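You operate a simulated robot arm through the tools that you are given. There is no shell and no other tool. Be economical: measure what you need, move in short steps, check, and stop when the job is done.

The job below is to be done with a simulated robot arm. You get a single attempt, and the scene is never put back.

Task
Wipe the old grease off the grey plate, grease it afresh and set the bearing on.
Fine: white cloth to wipe, grey cloth for grease from the tin; its lid waits on the blue mat; cloths back, lid back on, bearing in the middle. Set down upright: cloth. A coat counts when it lies all over at full strength: go over it till it gets no stronger. What is to be rubbed or washed off counts as gone when no trace of it is left.

Only the result counts: the job must be done as asked and must still hold three seconds after the hand-in. Knocking over, shifting, dropping, spilling or breaking anything else fails it. A push-on lid holds only when it is set on centred and level and pressed home; a screw cap is set on level and turned clockwise until tight. Flat cloth is picked up by pressing the open fingertips on it (5 to 10 N) and closing them slowly along it; thin cloth reads only 2 to 8 mm in the jaws.

Robot
A 6-joint arm with a two-finger gripper, fixed in place. Base frame: the origin is at the foot of the arm, x ahead of it, y to its left, z up. Lengths are in m, angles in degrees, forces in N, time in s.
With the tool pointing down near the work surface it reaches from about 0.36 to 0.86 m from the base axis. Its first joint turns from -166.0 to 166.0 degrees. Payload 2.45 kg.
The tool frame sits at the grasp point between the pads (the TCP): z along the fingers, y along the line on which they close. The tips reach 0.02 m beyond it. The gripper opens to 0.14 m. The gripper's body begins 0.168 m behind the TCP.
Orientation is that of the tool frame in the base frame, as a unit quaternion [w, x, y, z]. With the fingers straight down and closing along the base's y, the tool's x points along the base's -x, its y along +y and its z along -z.

Tools
- The arm moves only by the tool drive_tool. Its argument "deltas" is a list of rows, each an object (a shift or turn left out is 0, a gripper value left out holds the last) with "xyz": the shift along the tool's x, y, z in cm, a list of three; "delta_rot": the turn, a rotation vector about the tool's x, y, z in degrees, a list of three; "claw": the finger opening in cm, from 0 to 14. In form: [{"xyz": [tx, ty, tz], "delta_rot": [wx, wy, wz], "claw": claw}, ...]. A call has 1 to 12 rows; each row shifts and turns the commanded pose from where the row before left it, along the tool's axes as they then stand. Each row takes 0.2 s and may step no farther than 0.05 m and 8.6 degrees from the row before; otherwise, or with a gripper value out of range, the whole call is refused. A pose out of reach is approached as far as the arm can. The call stops where the force on the tool passes 40 N (or 10 N more than at its start, if that is more) or the arm is blocked; 0.2 s more then pass. Each finger travels about 0.045 m/s and halts on what it meets, pressing with about 39 N; the grip force reading is that of the motor and also rises with nothing between the fingers. The clock runs only during rows and for 0.2 s after the last one: add rows that do not move to give the fingers time. It gives the time, the measured TCP pose, the force on the tool (base axes), the opening and the grip force at its end, in the units of the frame above (readings bear some noise), with the torque about the TCP (base axes, N m) and any sound that the robot's microphone picked up.
- Cameras (640 x 400 px; columns grow to the right, rows downward): "scene" is fixed at [0.221, 0.6501, 1.612]; the picture's right is [-1.00, 0.04, 0.00], its down [0.04, 0.98, -0.21] and it looks along [-0.01, -0.21, -0.98] (base axes); focal length 228 px, centre (320, 200). "wrist" rides on the gripper at [0.078, 0.011, -0.209] in the tool frame; the picture's right is [-0.14, 0.99, 0.00], its down [-0.92, -0.13, -0.37] and it looks along [-0.37, -0.05, 0.93] (tool axes); focal length 280 px, centre (320, 200). There is no depth. A picture from a camera that has moved, and an enlarged one, comes with that camera's place and axes in the base frame and with its lens.
- snapshot(camera): a new picture of that camera. The clock stands still meanwhile.
- slide_trunk(by): slides the trunk up (or, below 0, down) by that many m; the arm rides with it, the base frame stays. It gives what a move gives, with no picture.
- enlarge(camera, box): a new picture of the part [left, top, right, bottom] of that camera's present view, enlarged. The clock stands still meanwhile.
- hand_in(): hands the job in; it is judged then, once.

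Work in short steps. Places have to be worked out from the pictures, the camera data and where the tool is seen: move nearer, look again, correct. Check each grasp and each placing, and mend what went wrong. You have 120 turns and 64 pictures in all, those below and enlarged ones among them. Open the gripper and draw the arm clear of the work before you hand the job in, unless the task says otherwise; then end with one line.

The tools are called after "Emit:" by a JSON object that holds its "fn" and its "kwargs". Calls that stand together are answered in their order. drive_tool: Moves the arm, as the interface text tells. Its arguments: {"type":"object","properties":{"deltas":{"type":"array","items":{"type":"object","properties":{"xyz":{"type":"array","items":{"type":"number"}},"delta_rot":{"type":"array","items":{"type":"number"}},"claw":{"type":"number"}}}}},"required":["deltas"]} The other tools are called the same way: slide_trunk (by) slides the trunk up or down; snapshot (camera) takes a picture; enlarge (camera, box) takes an enlarged picture of a part of a camera's view; hand_in () hands the job in.

At the start:

```text
time_s: 0.0
eef_pos: [0.3307, 0.3492, 1.2194]
ee_rot: [0.0, -0.001, 1.0, 0.0]
force: [-0.2, 0.3, 0.1]
moment: [-0.02, 0.0, -0.01]
finger_gap: 0.1402
grip_force: 0.1
trunk travel left (down, up): [-0.125, 0.105]
```

scene: 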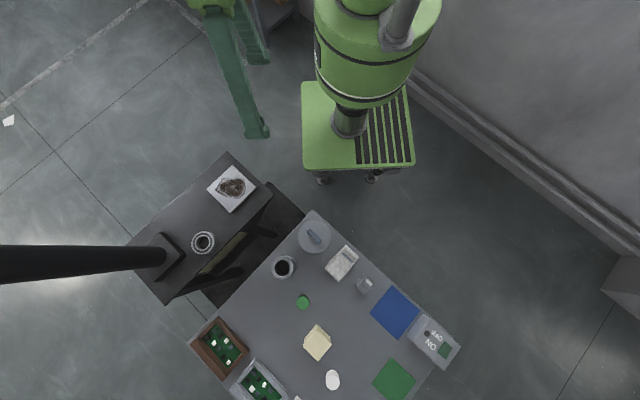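
wrist: 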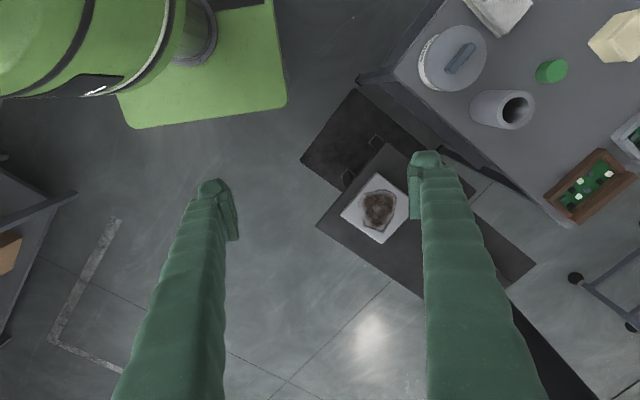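

The scene shows a dark table with the plate and a ring (bearing), and a larger table with tin, cloths and mats. I enlarge the key areas first.

Emit:
{"fn": "enlarge", "kwargs": {"camera": "scene", "box": [120, 140, 280, 240]}}

Emit:
{"fn": "enlarge", "kwargs": {"camera": "scene", "box": [240, 200, 400, 300]}}

Emit:
{"fn": "enlarge", "kwargs": {"camera": "scene", "box": [180, 280, 480, 400]}}

```text
4.00 times, centred on (200, 190) of scene
camera zoom: at [0.221, 0.6501, 1.612], right [-1.0, 0.04, 0.0], down [0.04, 0.98, -0.21], along [-0.01, -0.21, -0.98], focal length 910 px, centre (800, 240)
```

zoom: 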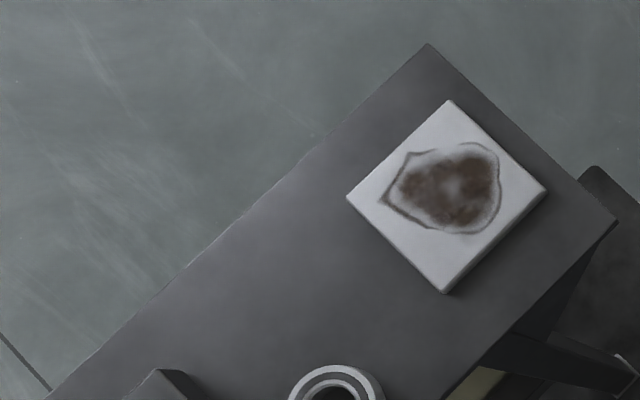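

```text
4.00 times, centred on (320, 250) of scene
camera zoom: at [0.221, 0.6501, 1.612], right [-1.0, 0.04, 0.0], down [0.04, 0.98, -0.21], along [-0.01, -0.21, -0.98], focal length 910 px, centre (320, 0)
```

zoom: 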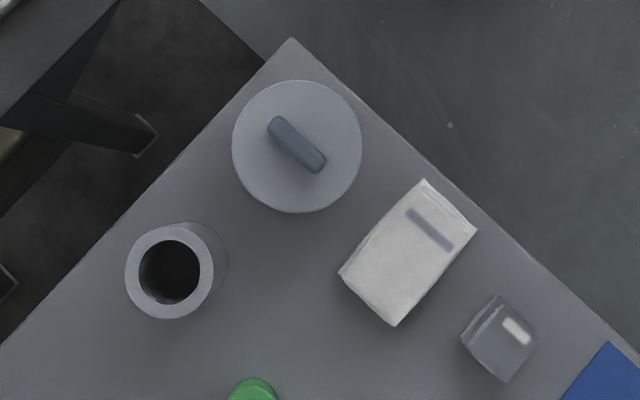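

```text
2.13 times, centred on (330, 340) of scene
camera zoom: at [0.221, 0.6501, 1.612], right [-1.0, 0.04, 0.0], down [0.04, 0.98, -0.21], along [-0.01, -0.21, -0.98], focal length 486 px, centre (299, -99)
```

zoom: 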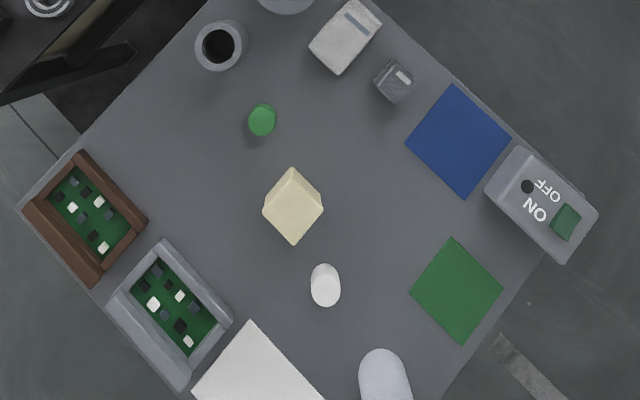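

Stereo gives the plate top at about (0.50, 0.45, 0.90), the lidded tin at about (0.24, 0.61), the white cloth at (0.15, 0.70) and the small grey one at (0.08, 0.77). I turn the tool toward the big table for a closer look.

Emit:
{"fn": "drive_tool", "kwargs": {"deltas": [{"xyz": [4.6, 3.7, 0]}, {"xyz": [4.6, 3.7, 0]}, {"xyz": [4.6, 3.6, 0]}, {"delta_rot": [0, 0, -8.5]}, {"delta_rot": [0, 0, -8.5]}, {"delta_rot": [0, 0, -8.5]}, {"delta_rot": [0, 0, -8.5]}, {"delta_rot": [0, 0, -8.5]}, {"delta_rot": [0, 0, -8.5]}, {"delta_rot": [0, 0, -8.5]}, {"delta_rot": [0, 0, -8.5]}]}}

Emit:
{"fn": "snapshot", "kwargs": {"camera": "wrist"}}

```text
refused: row 1 steps farther than a row can; nothing moved
```

```text
58 pictures are left
camera wrist: at [0.251, 0.3597, 1.4286], right [0.14, 0.99, 0.0], down [0.92, -0.13, 0.37], along [0.37, -0.05, -0.93], focal length 280 px, centre (320, 200)
```

wrist: 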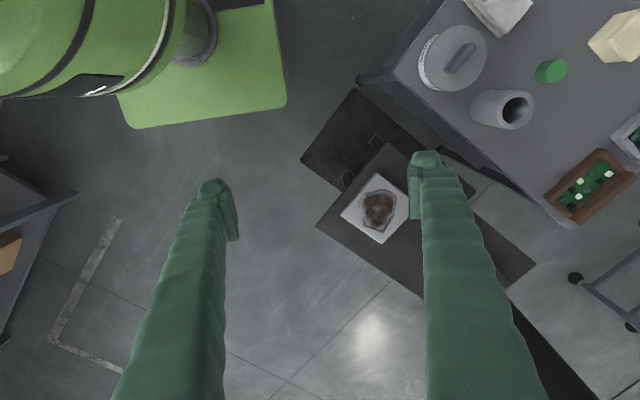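

The step limit is on the total length, so I use smaller steps and take pictures only after the move succeeds.

Emit:
{"fn": "drive_tool", "kwargs": {"deltas": [{"xyz": [3.5, 2.7, 0]}, {"xyz": [3.5, 2.7, 0]}, {"xyz": [3.5, 2.8, 0]}, {"xyz": [3.5, 2.8, 0]}, {"delta_rot": [0, 0, -8.5]}, {"delta_rot": [0, 0, -8.5]}, {"delta_rot": [0, 0, -8.5]}, {"delta_rot": [0, 0, -8.5]}, {"delta_rot": [0, 0, -8.5]}, {"delta_rot": [0, 0, -8.5]}, {"delta_rot": [0, 0, -8.5]}, {"delta_rot": [0, 0, -8.5]}]}}

```text
time_s: 2.6
eef_pos: [0.1891, 0.4596, 1.2182]
ee_rot: [0.0, -0.56, 0.829, 0.0]
force: [-0.3, 0.0, -0.8]
moment: [0.02, -0.01, 0.02]
finger_gap: 0.1402
grip_force: 0.0
trunk travel left (down, up): [-0.125, 0.105]
```

The arm is where I wanted it; now a look with the wrist camera.

Emit:
{"fn": "snapshot", "kwargs": {"camera": "wrist"}}

```text
57 pictures are left
camera wrist: at [0.1501, 0.3901, 1.4284], right [-0.87, 0.5, 0.0], down [0.46, 0.81, 0.37], along [0.18, 0.32, -0.93], focal length 280 px, centre (320, 200)
```

wrist: 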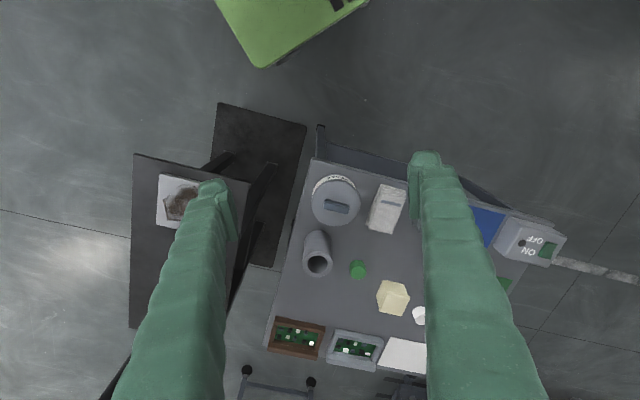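

The tin and white cloth are visible; the grey item is hidden by the finger. I enlarge the region.

Emit:
{"fn": "enlarge", "kwargs": {"camera": "wrist", "box": [290, 150, 430, 240]}}

```text
4.44 times, centred on (360, 195) of wrist
camera zoom: at [0.1501, 0.3901, 1.4284], right [-0.87, 0.5, 0.0], down [0.46, 0.81, 0.37], along [0.18, 0.32, -0.93], focal length 1246 px, centre (142, 222)
```

zoom: 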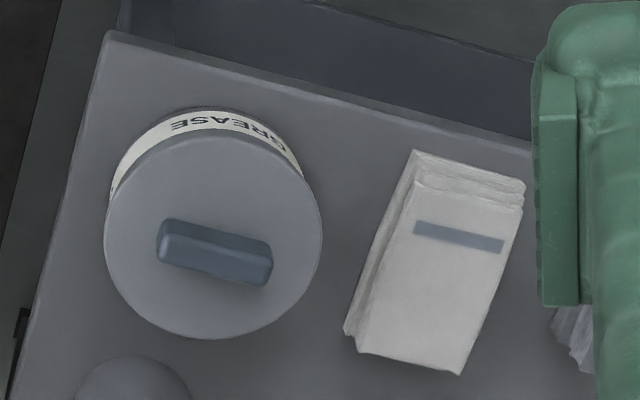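

The tin is labelled GREASE with a lidded handle, and the white cloth is a folded stack. I move lower and turn toward the grey cloth to see it, its stack height and the blue mat.

Emit:
{"fn": "drive_tool", "kwargs": {"deltas": [{"delta_rot": [0, 0, -8.5]}, {"delta_rot": [0, 0, -8.5]}, {"xyz": [-2.8, 2.0, 3.0]}, {"xyz": [-2.8, 2.0, 3.0]}, {"xyz": [-2.8, 2.0, 3.0]}, {"xyz": [-2.8, 2.0, 3.0]}]}}

Emit:
{"fn": "snapshot", "kwargs": {"camera": "wrist"}}

```text
time_s: 4.0
eef_pos: [0.1202, 0.5782, 1.0989]
ee_rot: [0.0, -0.675, 0.737, -0.001]
force: [-0.2, 0.4, -0.3]
moment: [-0.03, 0.03, 0.0]
finger_gap: 0.1399
grip_force: 0.0
trunk travel left (down, up): [-0.125, 0.105]
```

```text
55 pictures are left
camera wrist: at [0.1024, 0.5016, 1.3088], right [-0.97, 0.22, 0.0], down [0.21, 0.91, 0.37], along [0.08, 0.36, -0.93], focal length 280 px, centre (320, 200)
```

wrist: 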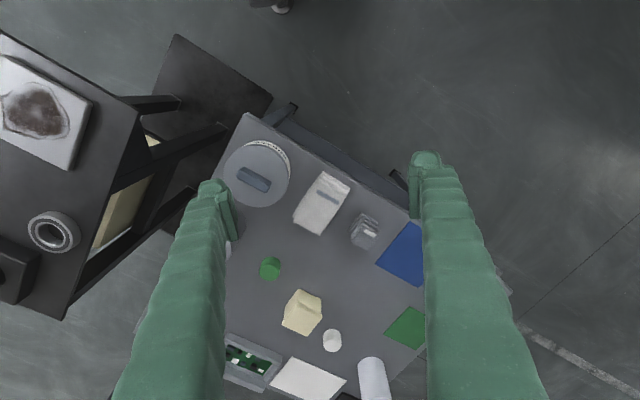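

Emit:
{"fn": "enlarge", "kwargs": {"camera": "wrist", "box": [220, 130, 420, 270]}}

Emit:
{"fn": "enlarge", "kwargs": {"camera": "wrist", "box": [330, 190, 420, 260]}}

```text
2.86 times, centred on (320, 200) of wrist
camera zoom: at [0.1024, 0.5016, 1.3088], right [-0.97, 0.22, 0.0], down [0.21, 0.91, 0.37], along [0.08, 0.36, -0.93], focal length 801 px, centre (320, 200)
```

zoom: 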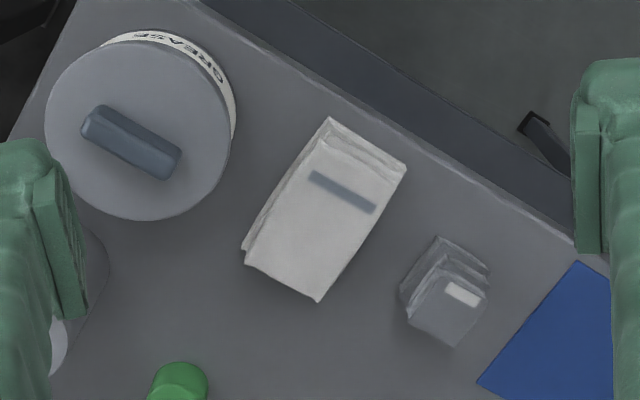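

```text
5.71 times, centred on (375, 225) of wrist
camera zoom: at [0.1024, 0.5016, 1.3088], right [-0.97, 0.22, 0.0], down [0.21, 0.91, 0.37], along [0.08, 0.36, -0.93], focal length 1602 px, centre (6, 57)
```

zoom: 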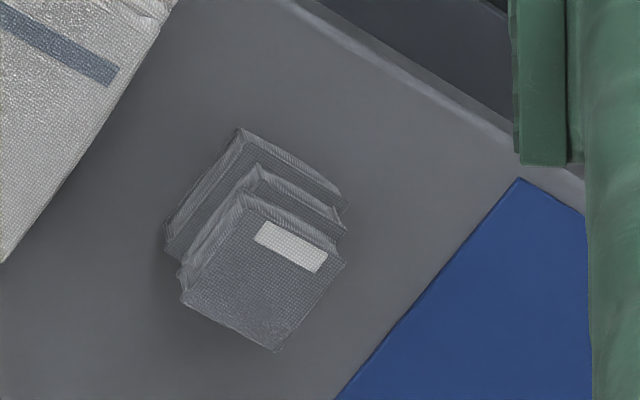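

The cloths are folded pads (labels up), table at z≈0.80, mats and pads aligned at about 47° yaw. I turn to yaw 48° and move in over the white cloth.

Emit:
{"fn": "drive_tool", "kwargs": {"deltas": [{"delta_rot": [0, 0, 8.5]}, {"delta_rot": [0, 0, 8.5]}, {"delta_rot": [0, 0, 8.5]}, {"delta_rot": [0, 0, 8.5]}, {"delta_rot": [0, 0, 3]}, {"xyz": [-1.4, 2.05, 3.3]}, {"xyz": [-1.4, 2.05, 3.3]}, {"xyz": [-1.4, 2.05, 3.3]}]}}

Emit:
{"fn": "snapshot", "kwargs": {"camera": "wrist"}}

```text
time_s: 5.8
eef_pos: [0.1013, 0.6508, 0.9996]
ee_rot: [0.0, -0.407, 0.913, 0.0]
force: [0.0, -1.0, -0.6]
moment: [-0.01, -0.01, 0.01]
finger_gap: 0.1402
grip_force: 0.0
trunk travel left (down, up): [-0.125, 0.105]
```

```text
52 pictures are left
camera wrist: at [0.041, 0.6002, 1.2097], right [-0.64, 0.76, 0.0], down [0.71, 0.6, 0.37], along [0.28, 0.24, -0.93], focal length 280 px, centre (320, 200)
```

wrist: 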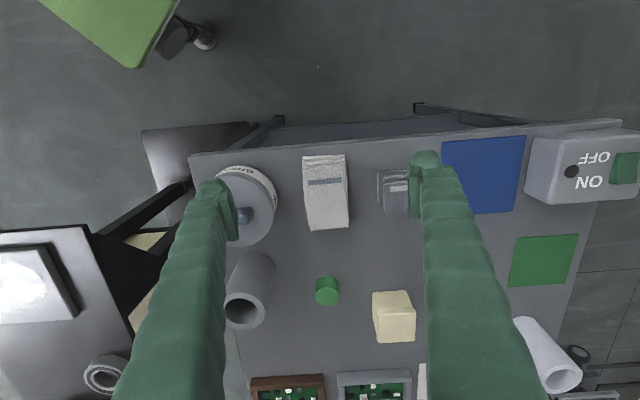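

The cloth sits slightly left of where ψ=48° points; its edges suggest yaw 45°. I zoom for its edges and height.

Emit:
{"fn": "enlarge", "kwargs": {"camera": "wrist", "box": [220, 130, 420, 260]}}

```text
3.08 times, centred on (320, 195) of wrist
camera zoom: at [0.041, 0.6002, 1.2097], right [-0.64, 0.76, 0.0], down [0.71, 0.6, 0.37], along [0.28, 0.24, -0.93], focal length 863 px, centre (320, 215)
```

zoom: 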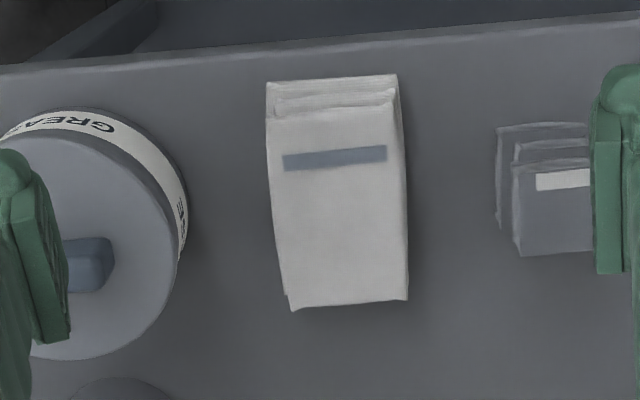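

The white pad's top is at z≈0.83 (about 62×100×30 mm), centre near (0.145, 0.702). I narrow the fingers to 9 cm so as to miss the neighbours, and hover above.

Emit:
{"fn": "drive_tool", "kwargs": {"deltas": [{"delta_rot": [0, 0, 3], "claw": 9}, {"xyz": [-3.35, 0.28, 0]}, {"xyz": [-3.35, 0.28, 0]}, {"xyz": [0, 0, 4]}, {"xyz": [0, 0, 3]}]}}

Emit:
{"fn": "snapshot", "kwargs": {"camera": "wrist"}}

```text
time_s: 7.0
eef_pos: [0.1454, 0.7012, 0.9291]
ee_rot: [0.0, -0.383, 0.924, 0.0]
force: [0.5, 0.1, -0.7]
moment: [-0.04, 0.02, 0.01]
finger_gap: 0.0899
grip_force: 0.1
trunk travel left (down, up): [-0.125, 0.105]
```

```text
50 pictures are left
camera wrist: at [0.0836, 0.6541, 1.1386], right [-0.6, 0.8, 0.0], down [0.74, 0.56, 0.37], along [0.29, 0.22, -0.93], focal length 280 px, centre (320, 200)
```

wrist: 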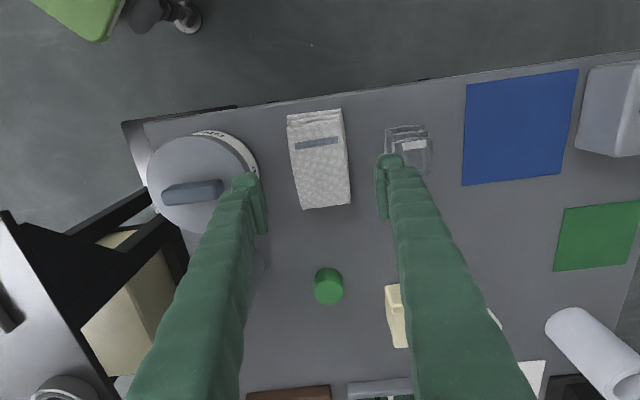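

The centring looks good (cloth half-width ~29 mm); the tin's rim is close on the left. I narrow to 7.6 cm, shift 2 mm right and descend to z≈0.828.

Emit:
{"fn": "drive_tool", "kwargs": {"deltas": [{"xyz": [0, 0.2, 0], "claw": 7.6}, {"xyz": [0, 0, 0]}, {"xyz": [0, 0, 4]}, {"xyz": [0, 0, 3]}, {"xyz": [0, 0, 2]}, {"xyz": [0, 0, 1.1]}]}}

Emit:
{"fn": "snapshot", "kwargs": {"camera": "wrist"}}

```text
time_s: 8.4
eef_pos: [0.1419, 0.7025, 0.8265]
ee_rot: [0.0, -0.384, 0.923, 0.001]
force: [0.1, 0.7, 0.1]
moment: [-0.03, 0.02, -0.01]
finger_gap: 0.0763
grip_force: 0.2
trunk travel left (down, up): [-0.125, 0.105]
```

```text
49 pictures are left
camera wrist: at [0.0796, 0.6547, 1.037], right [-0.6, 0.8, 0.0], down [0.74, 0.56, 0.37], along [0.29, 0.22, -0.93], focal length 280 px, centre (320, 200)
```

wrist: 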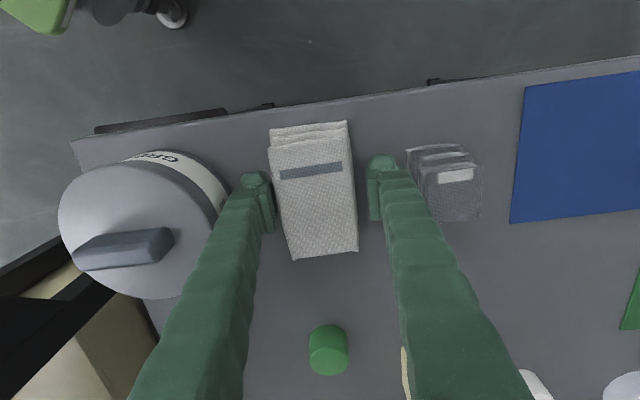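

The fingers straddle the pad evenly. I close on it.

Emit:
{"fn": "drive_tool", "kwargs": {"deltas": [{"claw": 5.0}, {}, {}, {}]}}

```text
time_s: 9.4
eef_pos: [0.1433, 0.7024, 0.8276]
ee_rot: [0.001, -0.383, 0.924, 0.0]
force: [0.3, 0.5, -0.4]
moment: [-0.03, 0.0, 0.02]
finger_gap: 0.0668
grip_force: 39.1
trunk travel left (down, up): [-0.125, 0.105]
```

It holds at 66.8 mm. I lift and look.

Emit:
{"fn": "drive_tool", "kwargs": {"deltas": [{"xyz": [0, 0, -1]}, {"xyz": [0, 0, -4]}, {"xyz": [0, 0, -4]}, {"xyz": [0, 0, -4]}, {"xyz": [0, 0, -4]}]}}

Emit:
{"fn": "snapshot", "kwargs": {"camera": "wrist"}}

```text
time_s: 10.6
eef_pos: [0.1442, 0.7011, 1.0008]
ee_rot: [0.0, -0.383, 0.924, 0.0]
force: [0.1, -0.5, -0.5]
moment: [0.04, 0.0, 0.0]
finger_gap: 0.0666
grip_force: 38.7
trunk travel left (down, up): [-0.125, 0.105]
```

```text
48 pictures are left
camera wrist: at [0.0821, 0.6529, 1.2105], right [-0.6, 0.8, 0.0], down [0.74, 0.56, 0.37], along [0.29, 0.22, -0.93], focal length 280 px, centre (320, 200)
```

wrist: 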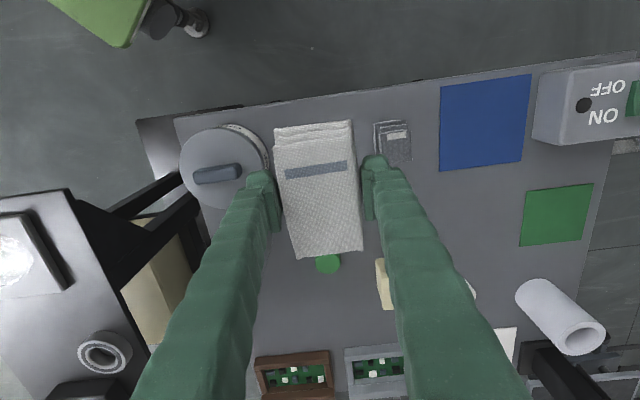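

The pad hangs well. I move toward the plate, stopping where plate and bearing are seen left of the finger.

Emit:
{"fn": "drive_tool", "kwargs": {"deltas": [{"xyz": [-1.67, -3.33, 0]}, {"xyz": [-1.67, -3.33, 0]}, {"xyz": [-1.67, -3.33, 0]}, {"xyz": [-1.67, -3.33, 0]}, {"xyz": [-1.67, -3.33, 0]}, {"xyz": [-1.67, -3.33, 0]}]}}

Emit:
{"fn": "snapshot", "kwargs": {"camera": "wrist"}}

```text
time_s: 12.0
eef_pos: [0.3579, 0.6308, 1.0007]
ee_rot: [0.001, -0.383, 0.924, 0.0]
force: [0.8, -0.5, -1.1]
moment: [0.02, 0.05, 0.01]
finger_gap: 0.0661
grip_force: 39.1
trunk travel left (down, up): [-0.125, 0.105]
```

```text
47 pictures are left
camera wrist: at [0.2944, 0.5819, 1.2101], right [-0.6, 0.8, 0.0], down [0.74, 0.56, 0.37], along [0.29, 0.22, -0.93], focal length 280 px, centre (320, 200)
```

wrist: 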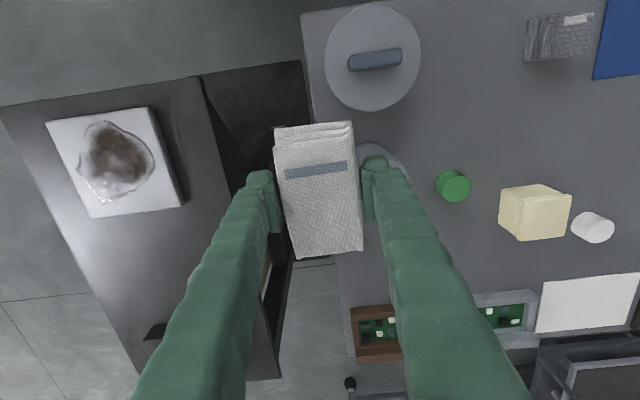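

The plate's top face comes out as an 11.3 cm square centred at (0.498, 0.446), z≈0.90, aligned with the tool. I go over it and down to just above contact.

Emit:
{"fn": "drive_tool", "kwargs": {"deltas": [{"xyz": [0.527, -3.83, 0]}, {"xyz": [0.527, -3.83, 0]}, {"xyz": [0.527, -3.83, 0]}, {"xyz": [0.527, -3.83, 0]}, {"xyz": [0.527, -3.83, 0]}, {"xyz": [0.527, -3.83, 0]}, {"xyz": [0, 0, 3]}, {"xyz": [0, 0, 3]}, {"xyz": [0, 0, 0.5]}, {}]}}

```text
time_s: 14.2
eef_pos: [0.4961, 0.4456, 0.9336]
ee_rot: [-0.001, -0.383, 0.924, 0.0]
force: [0.0, 0.0, -0.1]
moment: [-0.02, 0.0, 0.01]
finger_gap: 0.0665
grip_force: 38.9
trunk travel left (down, up): [-0.125, 0.105]
```

Still free of contact; I step down in 2 mm moves until force builds.

Emit:
{"fn": "drive_tool", "kwargs": {"deltas": [{"xyz": [0, 0, 0.3]}, {"xyz": [0, 0, 0.2]}]}}

Emit:
{"fn": "drive_tool", "kwargs": {"deltas": [{"xyz": [0, 0, 0.15]}]}}

```text
time_s: 14.8
eef_pos: [0.4954, 0.4465, 0.9296]
ee_rot: [0.002, -0.383, 0.924, 0.0]
force: [0.3, -0.4, 4.8]
moment: [-0.18, 0.11, -0.01]
finger_gap: 0.0662
grip_force: 39.3
trunk travel left (down, up): [-0.125, 0.105]
```

```text
time_s: 15.2
eef_pos: [0.4956, 0.4466, 0.9291]
ee_rot: [0.002, -0.383, 0.924, 0.001]
force: [0.0, -3.9, 21.5]
moment: [-0.32, 0.27, -0.04]
finger_gap: 0.0664
grip_force: 39.5
trunk travel left (down, up): [-0.125, 0.105]
```

Contact at TCP z≈0.929, quite stiff. I ease off 1 mm and make test strokes along the tool's y.

Emit:
{"fn": "drive_tool", "kwargs": {"deltas": [{"xyz": [0, 0, -0.1]}, {"xyz": [0, -1.5, 0]}, {"xyz": [0, -1.5, 0]}, {"xyz": [0, 1.5, 0]}, {"xyz": [0, 1.5, 0]}, {"xyz": [0, 1.5, 0]}, {"xyz": [0, 1.5, 0]}, {"xyz": [0, -1.5, 0]}, {"xyz": [0, -1.5, 0]}]}}

```text
time_s: 17.2
eef_pos: [0.4941, 0.4495, 0.9284]
ee_rot: [0.001, -0.383, 0.924, 0.001]
force: [-7.3, 8.9, 34.0]
moment: [0.17, 0.43, -0.21]
finger_gap: 0.0663
grip_force: 38.8
trunk travel left (down, up): [-0.125, 0.105]
```

The force grew to 34 N; I ease off 1.5 mm and check.

Emit:
{"fn": "drive_tool", "kwargs": {"deltas": [{"xyz": [0, 0, -0.15]}, {}]}}

```text
time_s: 17.8
eef_pos: [0.4952, 0.4471, 0.9303]
ee_rot: [0.001, -0.383, 0.924, 0.0]
force: [-3.4, 8.6, 20.3]
moment: [0.37, 0.01, 0.08]
finger_gap: 0.0668
grip_force: 38.9
trunk travel left (down, up): [-0.125, 0.105]
```

Emit:
{"fn": "drive_tool", "kwargs": {"deltas": [{"xyz": [0, 0, -0.1]}, {"xyz": [0, 1.5, 0]}, {"xyz": [0, 1.5, 0]}, {"xyz": [0, -1.5, 0]}, {"xyz": [0, -1.5, 0]}, {"xyz": [0, -1.5, 0]}, {"xyz": [0, -1.5, 0]}, {"xyz": [0, 1.5, 0]}, {"xyz": [0, 1.5, 0]}]}}

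Emit:
{"fn": "enlarge", "kwargs": {"camera": "scene", "box": [160, 140, 320, 240]}}

```text
time_s: 19.8
eef_pos: [0.4959, 0.4474, 0.9295]
ee_rot: [0.0, -0.383, 0.924, 0.0]
force: [-0.3, 0.6, -0.3]
moment: [-0.01, 0.0, 0.04]
finger_gap: 0.0666
grip_force: 38.9
trunk travel left (down, up): [-0.125, 0.105]
```

```text
4.00 times, centred on (240, 190) of scene
camera zoom: at [0.221, 0.6501, 1.612], right [-1.0, 0.04, 0.0], down [0.04, 0.98, -0.21], along [-0.01, -0.21, -0.98], focal length 910 px, centre (640, 240)
```

zoom: 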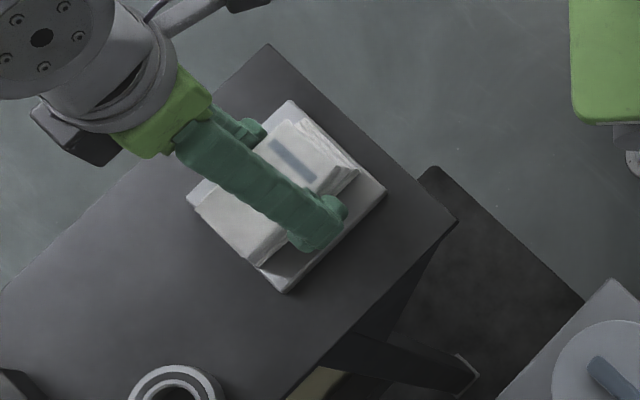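

No contact at the moment. I press down 1 mm and do a wider pattern with shifts along both axes.

Emit:
{"fn": "drive_tool", "kwargs": {"deltas": [{"xyz": [0, 0, 0.1]}, {"xyz": [1.2, 1.5, 0]}, {"xyz": [0, 1.5, 0]}, {"xyz": [0, -2, 0]}, {"xyz": [0, -2, 0]}, {"xyz": [0, -2, 0]}, {"xyz": [-1.2, 0, 0]}, {"xyz": [-1.2, 0, 0]}, {"xyz": [0, 2, 0]}, {"xyz": [0, 2, 0]}, {"xyz": [0, 2, 0]}, {"xyz": [1.2, -3, 0]}]}}

```text
time_s: 22.4
eef_pos: [0.4976, 0.4493, 0.9295]
ee_rot: [-0.001, -0.383, 0.924, 0.0]
force: [0.2, -0.9, 1.5]
moment: [0.0, -0.07, -0.01]
finger_gap: 0.0663
grip_force: 38.8
trunk travel left (down, up): [-0.125, 0.105]
```

Emit:
{"fn": "drive_tool", "kwargs": {"deltas": [{"xyz": [0, 0, 0.08]}, {"xyz": [1.2, 1.5, 0]}, {"xyz": [0, 1.5, 0]}, {"xyz": [0, -2, 0]}, {"xyz": [0, -2, 0]}, {"xyz": [0, -2, 0]}, {"xyz": [-1.2, 0, 0]}, {"xyz": [-1.2, 0, 0]}, {"xyz": [0, 2, 0]}, {"xyz": [0, 2, 0]}, {"xyz": [0, 2, 0]}, {"xyz": [1.2, -3, 0]}]}}

Emit:
{"fn": "drive_tool", "kwargs": {"deltas": [{"xyz": [0, 0, -4]}, {"xyz": [4, 0, -3]}, {"xyz": [5, 0, 0]}, {"xyz": [5, 0, 0]}, {"xyz": [4, 0, 0]}]}}

Emit:
{"fn": "enlarge", "kwargs": {"camera": "scene", "box": [160, 140, 320, 240]}}

Emit:
{"fn": "snapshot", "kwargs": {"camera": "wrist"}}

```text
time_s: 25.0
eef_pos: [0.4945, 0.4463, 0.9291]
ee_rot: [0.0, -0.382, 0.924, 0.0]
force: [1.7, -0.4, 0.2]
moment: [0.0, 0.02, 0.0]
finger_gap: 0.0663
grip_force: 38.9
trunk travel left (down, up): [-0.125, 0.105]
```

```text
time_s: 26.2
eef_pos: [0.3694, 0.3197, 0.9977]
ee_rot: [0.0, -0.382, 0.924, -0.001]
force: [-0.4, -0.1, 0.1]
moment: [-0.03, -0.03, 0.0]
finger_gap: 0.0666
grip_force: 39.3
trunk travel left (down, up): [-0.125, 0.105]
```

```text
4.00 times, centred on (240, 190) of scene
camera zoom: at [0.221, 0.6501, 1.612], right [-1.0, 0.04, 0.0], down [0.04, 0.98, -0.21], along [-0.01, -0.21, -0.98], focal length 910 px, centre (640, 240)
```

zoom: 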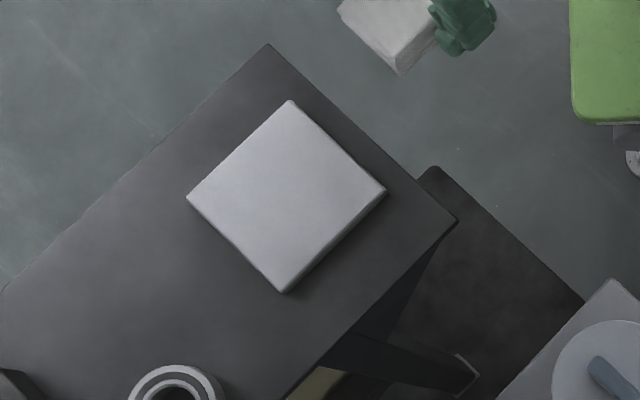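

```text
44 pictures are left
camera wrist: at [0.3049, 0.2714, 1.2076], right [-0.6, 0.8, 0.0], down [0.74, 0.56, 0.37], along [0.29, 0.22, -0.93], focal length 280 px, centre (320, 200)
```

wrist: 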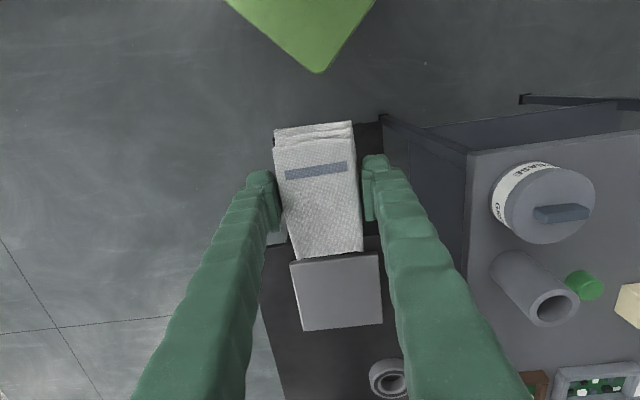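

The plate looks clean and unmoved. I enlarge it once more to search for faint traces.

Emit:
{"fn": "enlarge", "kwargs": {"camera": "wrist", "box": [270, 240, 400, 340]}}

```text
4.00 times, centred on (335, 290) of wrist
camera zoom: at [0.3049, 0.2714, 1.2076], right [-0.6, 0.8, 0.0], down [0.74, 0.56, 0.37], along [0.29, 0.22, -0.93], focal length 1122 px, centre (260, -160)
```

zoom: 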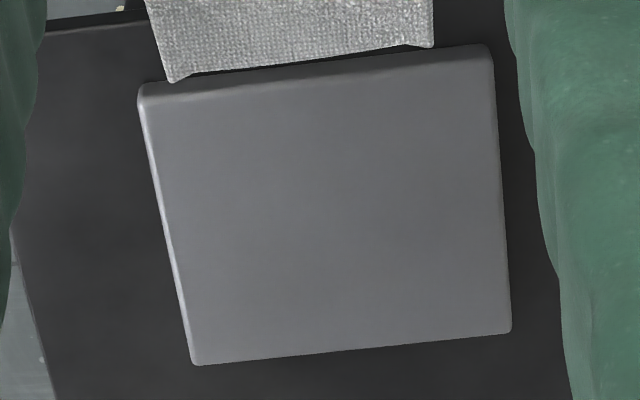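

No trace left. I carry the white cloth back to its place at (0.143, 0.7025).

Emit:
{"fn": "drive_tool", "kwargs": {"deltas": [{"xyz": [-1.107, 4.303, 0]}, {"xyz": [-1.107, 4.303, 0]}, {"xyz": [-1.107, 4.303, 0]}, {"xyz": [-1.107, 4.303, 0]}, {"xyz": [-1.107, 4.303, 0]}, {"xyz": [-1.107, 4.303, 0]}, {"xyz": [-1.107, 4.303, 0]}, {"xyz": [-1.107, 4.303, 0]}, {"xyz": [-1.107, 4.303, 0]}, {"xyz": [-1.107, 4.303, 0]}, {}, {}]}}

```text
time_s: 28.8
eef_pos: [0.1435, 0.703, 0.9977]
ee_rot: [0.001, -0.383, 0.924, 0.0]
force: [-0.5, -0.4, -0.1]
moment: [0.01, -0.01, -0.04]
finger_gap: 0.0665
grip_force: 38.6
trunk travel left (down, up): [-0.125, 0.105]
```

In place above; I lower to just over the table.

Emit:
{"fn": "drive_tool", "kwargs": {"deltas": [{"xyz": [0, 0, 4]}, {"xyz": [0, 0, 4]}, {"xyz": [0, 0, 4]}, {"xyz": [0, 0, 4]}, {"xyz": [0, 0, 0.5]}, {"xyz": [0, 0, 0.3]}, {}]}}

```text
time_s: 30.4
eef_pos: [0.1431, 0.7022, 0.8307]
ee_rot: [0.0, -0.382, 0.924, 0.0]
force: [-1.0, 0.9, -1.3]
moment: [0.0, 0.03, -0.02]
finger_gap: 0.0664
grip_force: 39.3
trunk travel left (down, up): [-0.125, 0.105]
```

Emit:
{"fn": "drive_tool", "kwargs": {"deltas": [{"xyz": [0, 0, 0.2]}]}}

```text
time_s: 30.8
eef_pos: [0.1428, 0.7023, 0.828]
ee_rot: [0.0, -0.383, 0.924, 0.0]
force: [-0.1, -0.7, -0.5]
moment: [-0.02, -0.04, -0.02]
finger_gap: 0.0665
grip_force: 38.8
trunk travel left (down, up): [-0.125, 0.105]
```

Not touching yet; a little further.

Emit:
{"fn": "drive_tool", "kwargs": {"deltas": [{"xyz": [0, 0, 0.1]}, {}]}}

```text
time_s: 31.4
eef_pos: [0.1436, 0.7017, 0.8272]
ee_rot: [0.0, -0.383, 0.924, -0.001]
force: [-0.4, -0.4, 0.7]
moment: [-0.02, -0.02, -0.01]
finger_gap: 0.0665
grip_force: 39.5
trunk travel left (down, up): [-0.125, 0.105]
```

Touching or within a fraction of a millimetre. I release to 7.6 cm, rise, and look.

Emit:
{"fn": "drive_tool", "kwargs": {"deltas": [{"xyz": [0, 0, 0.05]}, {"claw": 7.6}, {}, {"xyz": [0, 0, -4]}, {"xyz": [0, 0, -4]}, {"xyz": [0, 0, -4]}]}}

Emit:
{"fn": "snapshot", "kwargs": {"camera": "wrist"}}

```text
time_s: 32.8
eef_pos: [0.1439, 0.703, 0.9474]
ee_rot: [-0.001, -0.382, 0.924, -0.001]
force: [0.1, 0.2, 0.5]
moment: [-0.01, 0.02, -0.01]
finger_gap: 0.0757
grip_force: 0.1
trunk travel left (down, up): [-0.125, 0.105]
```

```text
42 pictures are left
camera wrist: at [0.0809, 0.6554, 1.1575], right [-0.6, 0.8, 0.0], down [0.74, 0.56, 0.37], along [0.29, 0.22, -0.93], focal length 280 px, centre (320, 200)
```

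wrist: 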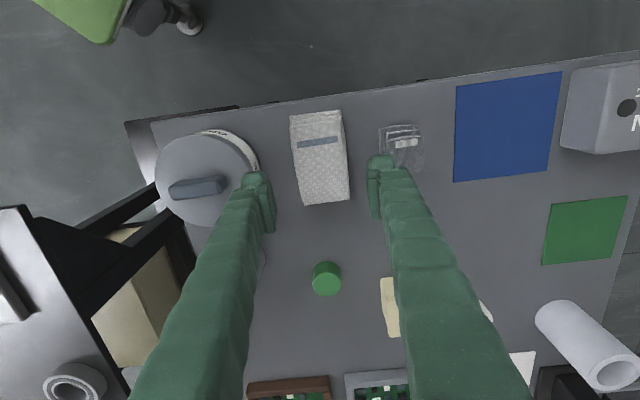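

White cloth is back in its place. The lid's handle is near (0.235, 0.609) with top at z≈0.883, running along 135°. I turn to yaw −45° to grip across it.

Emit:
{"fn": "drive_tool", "kwargs": {"deltas": [{"xyz": [0, -4.13, 0]}, {"xyz": [0, -4.13, 0]}, {"xyz": [0, 0, -2.5], "delta_rot": [0, 0, 8.55]}, {"xyz": [0, 0, -2.5], "delta_rot": [0, 0, 8.55]}, {"delta_rot": [0, 0, 8.55], "claw": 6}, {"delta_rot": [0, 0, 8.55]}, {"delta_rot": [0, 0, 8.55]}, {"delta_rot": [0, 0, 8.55]}, {"delta_rot": [0, 0, 8.55]}, {"delta_rot": [0, 0, 8.55]}, {"delta_rot": [0, 0, 8.55]}, {"delta_rot": [0, 0, 8.55]}]}}

Emit:
{"fn": "snapshot", "kwargs": {"camera": "wrist"}}

```text
time_s: 35.4
eef_pos: [0.2018, 0.6453, 0.9958]
ee_rot: [0.0, 0.348, 0.938, 0.0]
force: [1.4, -0.1, 0.2]
moment: [0.03, 0.0, 0.01]
finger_gap: 0.06
grip_force: 0.1
trunk travel left (down, up): [-0.125, 0.105]
```

```text
41 pictures are left
camera wrist: at [0.1493, 0.7034, 1.2072], right [0.75, 0.66, 0.0], down [0.62, -0.7, 0.37], along [0.24, -0.28, -0.93], focal length 280 px, centre (320, 200)
```

wrist: 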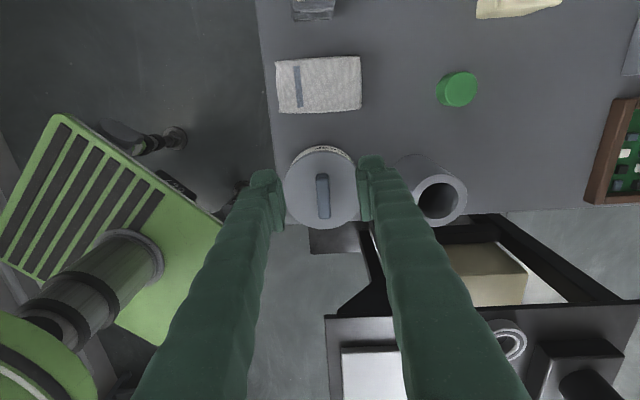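

Emit:
{"fn": "enlarge", "kwargs": {"camera": "wrist", "box": [270, 130, 390, 240]}}

```text
3.64 times, centred on (330, 185) of wrist
camera zoom: at [0.1493, 0.7034, 1.2072], right [0.75, 0.66, 0.0], down [0.62, -0.7, 0.37], along [0.24, -0.28, -0.93], focal length 1020 px, centre (284, 254)
```

zoom: 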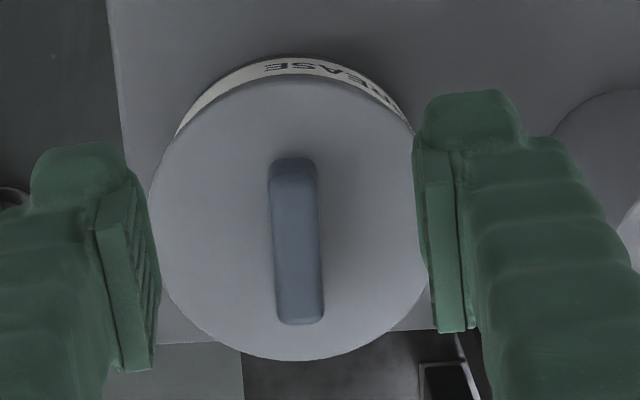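

Lid centre ≈ (0.2345, 0.611), handle 17 mm wide and ~24 mm high, along −45.5°. I align and hover at z=0.93.

Emit:
{"fn": "drive_tool", "kwargs": {"deltas": [{"delta_rot": [0, 0, 5]}, {"xyz": [-2.4, 0, 0]}, {"xyz": [-2.35, 0, 0]}, {"xyz": [0, 0, 3.3]}, {"xyz": [0, 0, 3.3]}, {}]}}

Emit:
{"fn": "snapshot", "kwargs": {"camera": "wrist"}}

```text
time_s: 36.8
eef_pos: [0.2342, 0.6099, 0.9296]
ee_rot: [0.0, 0.387, 0.922, 0.0]
force: [0.0, 0.3, -0.8]
moment: [0.04, -0.01, -0.01]
finger_gap: 0.0601
grip_force: 0.1
trunk travel left (down, up): [-0.125, 0.105]
```

```text
39 pictures are left
camera wrist: at [0.1866, 0.6726, 1.1399], right [0.8, 0.6, 0.0], down [0.55, -0.75, 0.37], along [0.22, -0.3, -0.93], focal length 280 px, centre (320, 200)
```

wrist: 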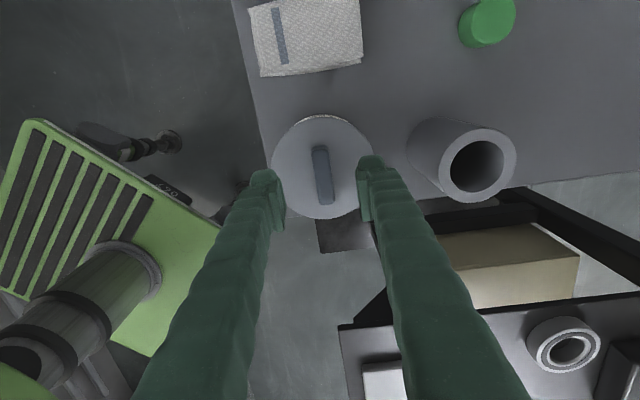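

The handle projects exactly where expected. I descend to z≈0.886 with the last bit slow.

Emit:
{"fn": "drive_tool", "kwargs": {"deltas": [{"xyz": [0, 0, 2.5]}, {"xyz": [0, 0, 1.2]}, {"xyz": [0, 0, 0.5]}, {}]}}

Emit:
{"fn": "snapshot", "kwargs": {"camera": "wrist"}}

```text
time_s: 37.8
eef_pos: [0.2351, 0.6104, 0.8889]
ee_rot: [0.001, 0.386, 0.922, -0.001]
force: [0.8, 0.0, 0.6]
moment: [0.01, 0.02, 0.01]
finger_gap: 0.06
grip_force: 0.0
trunk travel left (down, up): [-0.125, 0.105]
```

```text
38 pictures are left
camera wrist: at [0.1878, 0.6737, 1.0986], right [0.8, 0.6, 0.0], down [0.55, -0.75, 0.37], along [0.22, -0.3, -0.93], focal length 280 px, centre (320, 200)
```

wrist: 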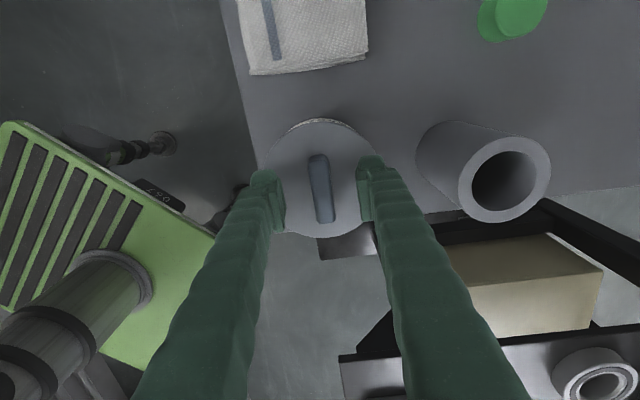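

Emit:
{"fn": "drive_tool", "kwargs": {"deltas": [{"xyz": [0, 0, 0.3]}, {}]}}

Emit:
{"fn": "drive_tool", "kwargs": {"deltas": [{"xyz": [0, 0, 0.2]}, {}]}}

```text
time_s: 38.4
eef_pos: [0.2357, 0.6096, 0.8856]
ee_rot: [0.0, 0.387, 0.922, 0.0]
force: [0.6, 0.0, -0.8]
moment: [0.02, -0.02, 0.01]
finger_gap: 0.06
grip_force: 0.1
trunk travel left (down, up): [-0.125, 0.105]
```

```text
time_s: 39.0
eef_pos: [0.2353, 0.6114, 0.8841]
ee_rot: [-0.001, 0.387, 0.922, 0.0]
force: [-0.1, 0.4, -0.5]
moment: [-0.01, 0.05, -0.02]
finger_gap: 0.0602
grip_force: 0.0
trunk travel left (down, up): [-0.125, 0.105]
```

No contact yet, which is fine; I close on the handle here.

Emit:
{"fn": "drive_tool", "kwargs": {"deltas": [{"claw": 3}, {}, {}, {"claw": 0.5}, {}, {}, {}]}}

```text
time_s: 40.6
eef_pos: [0.2342, 0.6107, 0.8843]
ee_rot: [0.0, 0.387, 0.922, 0.0]
force: [0.2, 0.0, 0.6]
moment: [0.01, 0.02, 0.02]
finger_gap: 0.0153
grip_force: 38.9
trunk travel left (down, up): [-0.125, 0.105]
heard: snap
```

Gripped at 15.3 mm (a snap was heard, probably the lid's seat). I pull up slowly and watch the force.

Emit:
{"fn": "drive_tool", "kwargs": {"deltas": [{"xyz": [0, 0, -0.3]}, {"xyz": [0, 0, -0.3]}, {}]}}

Emit:
{"fn": "snapshot", "kwargs": {"camera": "wrist"}}

```text
time_s: 41.4
eef_pos: [0.2354, 0.6107, 0.8904]
ee_rot: [0.0, 0.387, 0.922, 0.0]
force: [0.6, -0.3, -0.6]
moment: [-0.02, 0.03, 0.03]
finger_gap: 0.0154
grip_force: 38.9
trunk travel left (down, up): [-0.125, 0.105]
```

```text
37 pictures are left
camera wrist: at [0.1877, 0.6734, 1.0999], right [0.8, 0.6, 0.0], down [0.55, -0.75, 0.37], along [0.22, -0.3, -0.93], focal length 280 px, centre (320, 200)
```

wrist: 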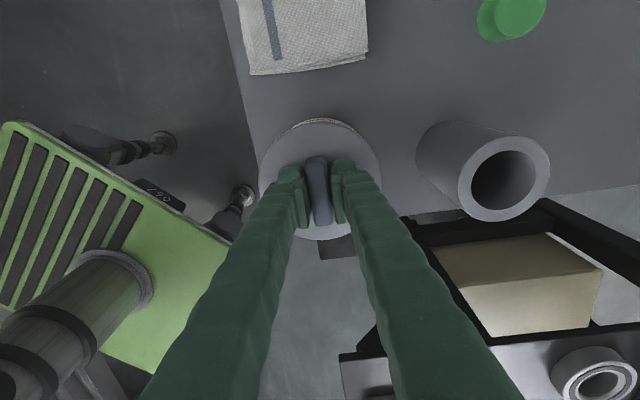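

The lid comes off freely. I raise it and carry it toward the blue mat (centre ≈ (−0.020, 0.868)).

Emit:
{"fn": "drive_tool", "kwargs": {"deltas": [{"xyz": [0, 0, -3]}, {"xyz": [0, 0, -4]}, {"xyz": [4.4, -0.13, 0]}, {"xyz": [4.4, -0.13, 0]}, {"xyz": [4.4, -0.13, 0]}, {"xyz": [4.4, -0.13, 0]}, {"xyz": [4.4, -0.13, 0]}, {"xyz": [4.4, -0.13, 0]}, {"xyz": [4.4, -0.13, 0]}, {"xyz": [4.4, -0.13, 0]}, {}]}}

Emit:
{"fn": "snapshot", "kwargs": {"camera": "wrist"}}

Emit:
{"fn": "enlarge", "kwargs": {"camera": "scene", "box": [260, 200, 460, 340]}}

```text
time_s: 43.8
eef_pos: [-0.0055, 0.8, 0.9628]
ee_rot: [0.0, 0.387, 0.922, -0.001]
force: [-0.7, -1.3, -0.3]
moment: [0.02, 0.01, -0.02]
finger_gap: 0.0153
grip_force: 38.6
out of reach, approached as far as the arm can: row 9, 10
trunk travel left (down, up): [-0.125, 0.105]
```

```text
36 pictures are left
camera wrist: at [-0.0535, 0.8619, 1.1736], right [0.8, 0.6, 0.0], down [0.55, -0.75, 0.37], along [0.22, -0.29, -0.93], focal length 280 px, centre (320, 200)
```

wrist: 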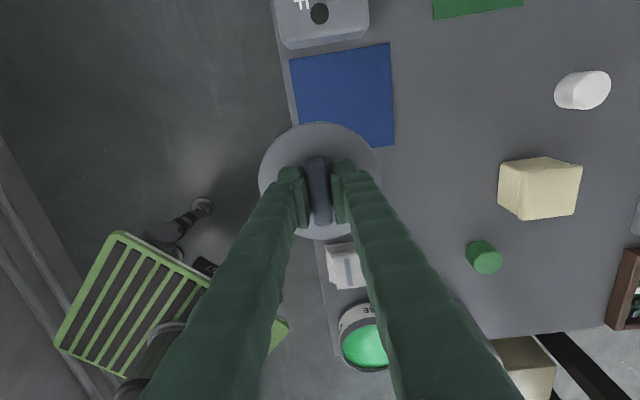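

```text
2.86 times, centred on (360, 270) of scene
camera zoom: at [0.221, 0.6501, 1.612], right [-1.0, 0.04, 0.0], down [0.04, 0.98, -0.21], along [-0.01, -0.21, -0.98], focal length 650 px, centre (206, 0)
```

zoom: 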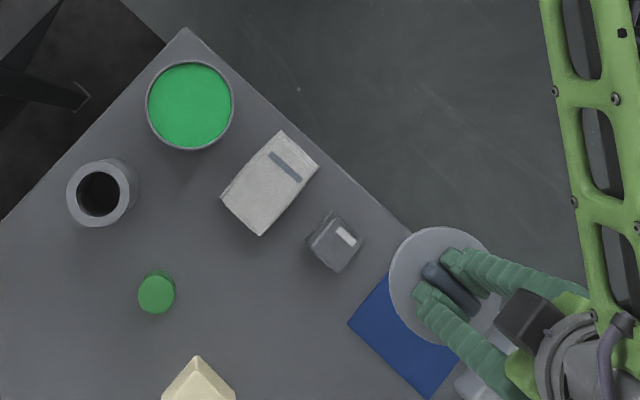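

The reach ends at r≈0.80 at this height; the shoulder must be below the wrist, so raising the trunk should lengthen the reach. The grease is bright green in the open tin. I slide the trunk up 0.1 m.

Emit:
{"fn": "slide_trunk", "kwargs": {"by": 0.1}}

```text
time_s: 45.1
eef_pos: [-0.0063, 0.7993, 1.0617]
ee_rot: [-0.001, 0.387, 0.922, 0.0]
force: [0.7, 0.1, -1.1]
moment: [0.0, 0.01, -0.01]
finger_gap: 0.0154
grip_force: 39.0
trunk travel left (down, up): [-0.225, 0.005]
```

Emit:
{"fn": "drive_tool", "kwargs": {"deltas": [{"xyz": [0, 0, 4.4]}, {"xyz": [0, 0, 4.4]}, {"xyz": [0, 0, 4.4]}, {"xyz": [2.7, 1.7, 0]}, {"xyz": [2.7, 1.7, 0]}, {}, {}]}}

Emit:
{"fn": "snapshot", "kwargs": {"camera": "wrist"}}

```text
time_s: 46.7
eef_pos: [-0.0076, 0.7847, 0.9407]
ee_rot: [0.0, 0.387, 0.922, 0.001]
force: [-0.3, 0.0, -1.1]
moment: [0.0, -0.02, 0.0]
finger_gap: 0.0154
grip_force: 38.8
out of reach, approached as far as the arm can: row 1, 2, 3, 4, 5
trunk travel left (down, up): [-0.225, 0.005]
```

```text
34 pictures are left
camera wrist: at [-0.0554, 0.8483, 1.1513], right [0.8, 0.6, 0.0], down [0.55, -0.75, 0.37], along [0.22, -0.3, -0.93], focal length 280 px, centre (320, 200)
```

wrist: 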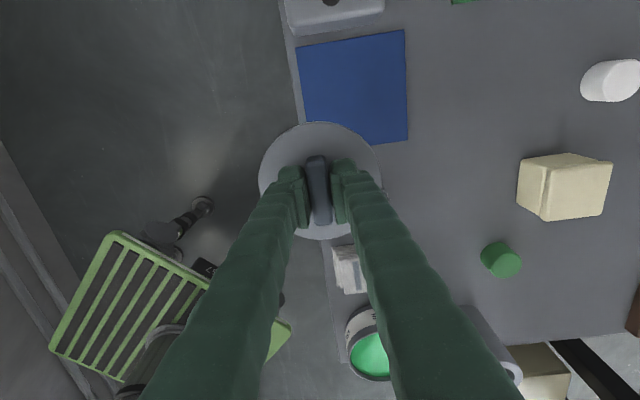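

Raising made it worse (r≈0.785), so the trunk must go down instead. I first raise the tool 25 cm, then lower the trunk fully.

Emit:
{"fn": "drive_tool", "kwargs": {"deltas": [{"xyz": [0, 0, -4.5]}, {"xyz": [0, 0, -4.5]}, {"xyz": [0, 0, -4.5]}, {"xyz": [0, 0, -4.5]}, {"xyz": [0, 0, -4.5]}, {"xyz": [0, 0, -4.5]}]}}

```text
time_s: 48.1
eef_pos: [-0.0105, 0.7841, 1.209]
ee_rot: [0.001, 0.386, 0.922, -0.001]
force: [-0.4, -0.5, 0.0]
moment: [0.06, -0.04, -0.02]
finger_gap: 0.0152
grip_force: 39.1
trunk travel left (down, up): [-0.225, 0.005]
```

Emit:
{"fn": "slide_trunk", "kwargs": {"by": -0.225}}

```text
time_s: 50.5
eef_pos: [-0.01, 0.7846, 0.9847]
ee_rot: [0.0, 0.387, 0.922, -0.001]
force: [-0.5, -0.5, -1.4]
moment: [0.0, -0.01, -0.01]
finger_gap: 0.0156
grip_force: 38.8
trunk travel left (down, up): [0.0, 0.23]
```

Now I try moving out to above the mat centre.

Emit:
{"fn": "drive_tool", "kwargs": {"deltas": [{"xyz": [2.07, 1.58, 0]}, {"xyz": [2.07, 1.58, 0]}, {"xyz": [2.07, 1.58, 0]}, {"xyz": [0, 0, 2.5]}, {"xyz": [0, 0, 2.5]}, {}]}}

Emit:
{"fn": "snapshot", "kwargs": {"camera": "wrist"}}

```text
time_s: 51.9
eef_pos: [-0.0129, 0.7925, 0.93]
ee_rot: [0.001, 0.388, 0.922, 0.001]
force: [0.1, -0.6, 0.1]
moment: [0.0, -0.01, -0.01]
finger_gap: 0.0152
grip_force: 39.1
out of reach, approached as far as the arm can: row 1, 2, 3
trunk travel left (down, up): [0.0, 0.23]
```

```text
33 pictures are left
camera wrist: at [-0.0597, 0.8557, 1.1405], right [0.8, 0.6, 0.0], down [0.55, -0.75, 0.37], along [0.22, -0.3, -0.93], focal length 280 px, centre (320, 200)
```

wrist: 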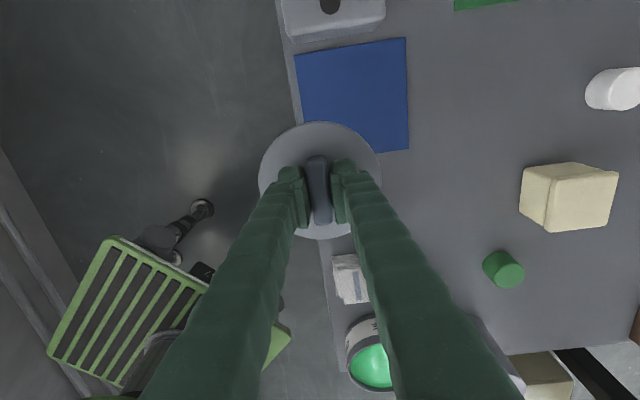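

Still short at r≈0.793. I test the limit at this lower height with small outward steps.

Emit:
{"fn": "drive_tool", "kwargs": {"deltas": [{"xyz": [0.7, 0.7, 0]}, {"xyz": [0.7, 0.7, 0]}, {"xyz": [0.7, 0.7, 0]}, {"xyz": [0.7, 0.7, 0]}, {}]}}

```text
time_s: 53.1
eef_pos: [-0.0098, 0.7983, 0.9289]
ee_rot: [0.0, 0.387, 0.922, 0.0]
force: [-1.1, -0.5, -0.7]
moment: [-0.02, -0.05, 0.0]
finger_gap: 0.0154
grip_force: 39.3
out of reach, approached as far as the arm can: row 1, 2, 3, 4
trunk travel left (down, up): [0.0, 0.23]
```

The limit stays near r≈0.80. I lower toward the mat, since that still puts the lid's centre well inside the mat, and press outward along the way.

Emit:
{"fn": "drive_tool", "kwargs": {"deltas": [{"xyz": [0, 0, 2]}, {"xyz": [0, 0, 2]}, {"xyz": [0.4, -0.4, 1]}, {"xyz": [0.4, -0.4, 0]}, {"xyz": [0.5, 0.5, 0]}, {"xyz": [0.5, 0.5, 0]}, {"xyz": [0.5, 0.5, 0]}, {}]}}

Emit:
{"fn": "snapshot", "kwargs": {"camera": "wrist"}}

```text
time_s: 54.9
eef_pos: [-0.0217, 0.7973, 0.8785]
ee_rot: [0.0, 0.387, 0.922, 0.0]
force: [0.4, -0.2, -0.3]
moment: [0.0, -0.02, 0.02]
finger_gap: 0.0152
grip_force: 38.5
out of reach, approached as far as the arm can: row 5, 6, 7
trunk travel left (down, up): [0.0, 0.23]
```

```text
32 pictures are left
camera wrist: at [-0.068, 0.861, 1.0888], right [0.8, 0.6, 0.0], down [0.55, -0.75, 0.37], along [0.22, -0.3, -0.93], focal length 280 px, centre (320, 200)
```

wrist: 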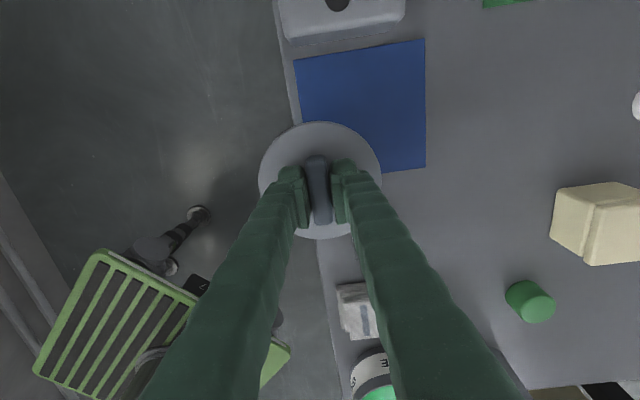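

The lid would overhang the table edge here. To gain reach I turn to yaw −90° (handle radial), then tilt the fingers 10° outward about the closing axis.

Emit:
{"fn": "drive_tool", "kwargs": {"deltas": [{"xyz": [0, 0, -4]}, {"xyz": [-2.1, -2.1, 0]}, {"delta_rot": [0, 0, 8.5]}, {"delta_rot": [0, 0, 8.5]}, {"delta_rot": [0, 0, 8.5]}, {"delta_rot": [0, 0, 8.5]}, {"delta_rot": [0, 0, 8.5]}, {"delta_rot": [0, 0, 2]}, {"delta_rot": [0, 5, 0]}, {"delta_rot": [0, 5, 0]}, {}]}}

```text
time_s: 57.3
eef_pos: [-0.0143, 0.7687, 0.9187]
ee_rot: [-0.071, 0.627, 0.774, 0.052]
force: [-0.4, 0.6, -0.2]
moment: [0.02, -0.02, 0.0]
finger_gap: 0.0157
grip_force: 39.2
out of reach, approached as far as the arm can: row 6, 7, 9
trunk travel left (down, up): [0.0, 0.23]
```

The yaw stopped near −78° (joint limit), with the tilt 10° toward azimuth 105°; usable. I now move outward level.

Emit:
{"fn": "drive_tool", "kwargs": {"deltas": [{"xyz": [2.0, 0.3, 0.35]}, {"xyz": [2.0, 0.3, 0.35]}, {"xyz": [2.0, 0.3, 0.35]}, {"xyz": [1.9, 0.3, 0.34]}, {}]}}

Emit:
{"fn": "snapshot", "kwargs": {"camera": "wrist"}}

```text
time_s: 58.5
eef_pos: [-0.018, 0.8488, 0.92]
ee_rot: [-0.072, 0.625, 0.776, 0.051]
force: [0.5, 1.1, -0.5]
moment: [-0.03, -0.04, 0.01]
finger_gap: 0.0155
grip_force: 38.6
trunk travel left (down, up): [0.0, 0.23]
```

```text
31 pictures are left
camera wrist: at [-0.014, 0.8903, 1.1393], right [1.0, 0.08, -0.04], down [0.08, -0.98, 0.2], along [-0.02, -0.2, -0.98], focal length 280 px, centre (320, 200)
```

wrist: 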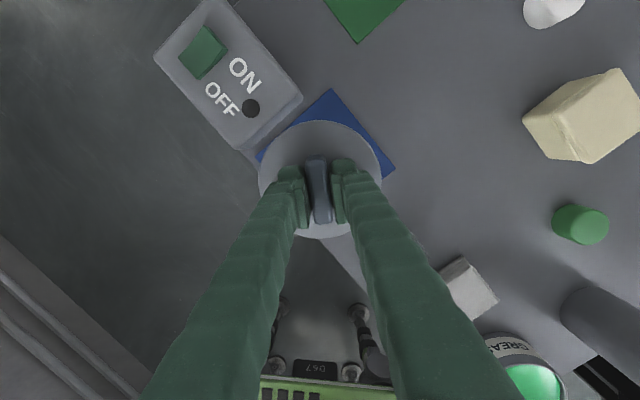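

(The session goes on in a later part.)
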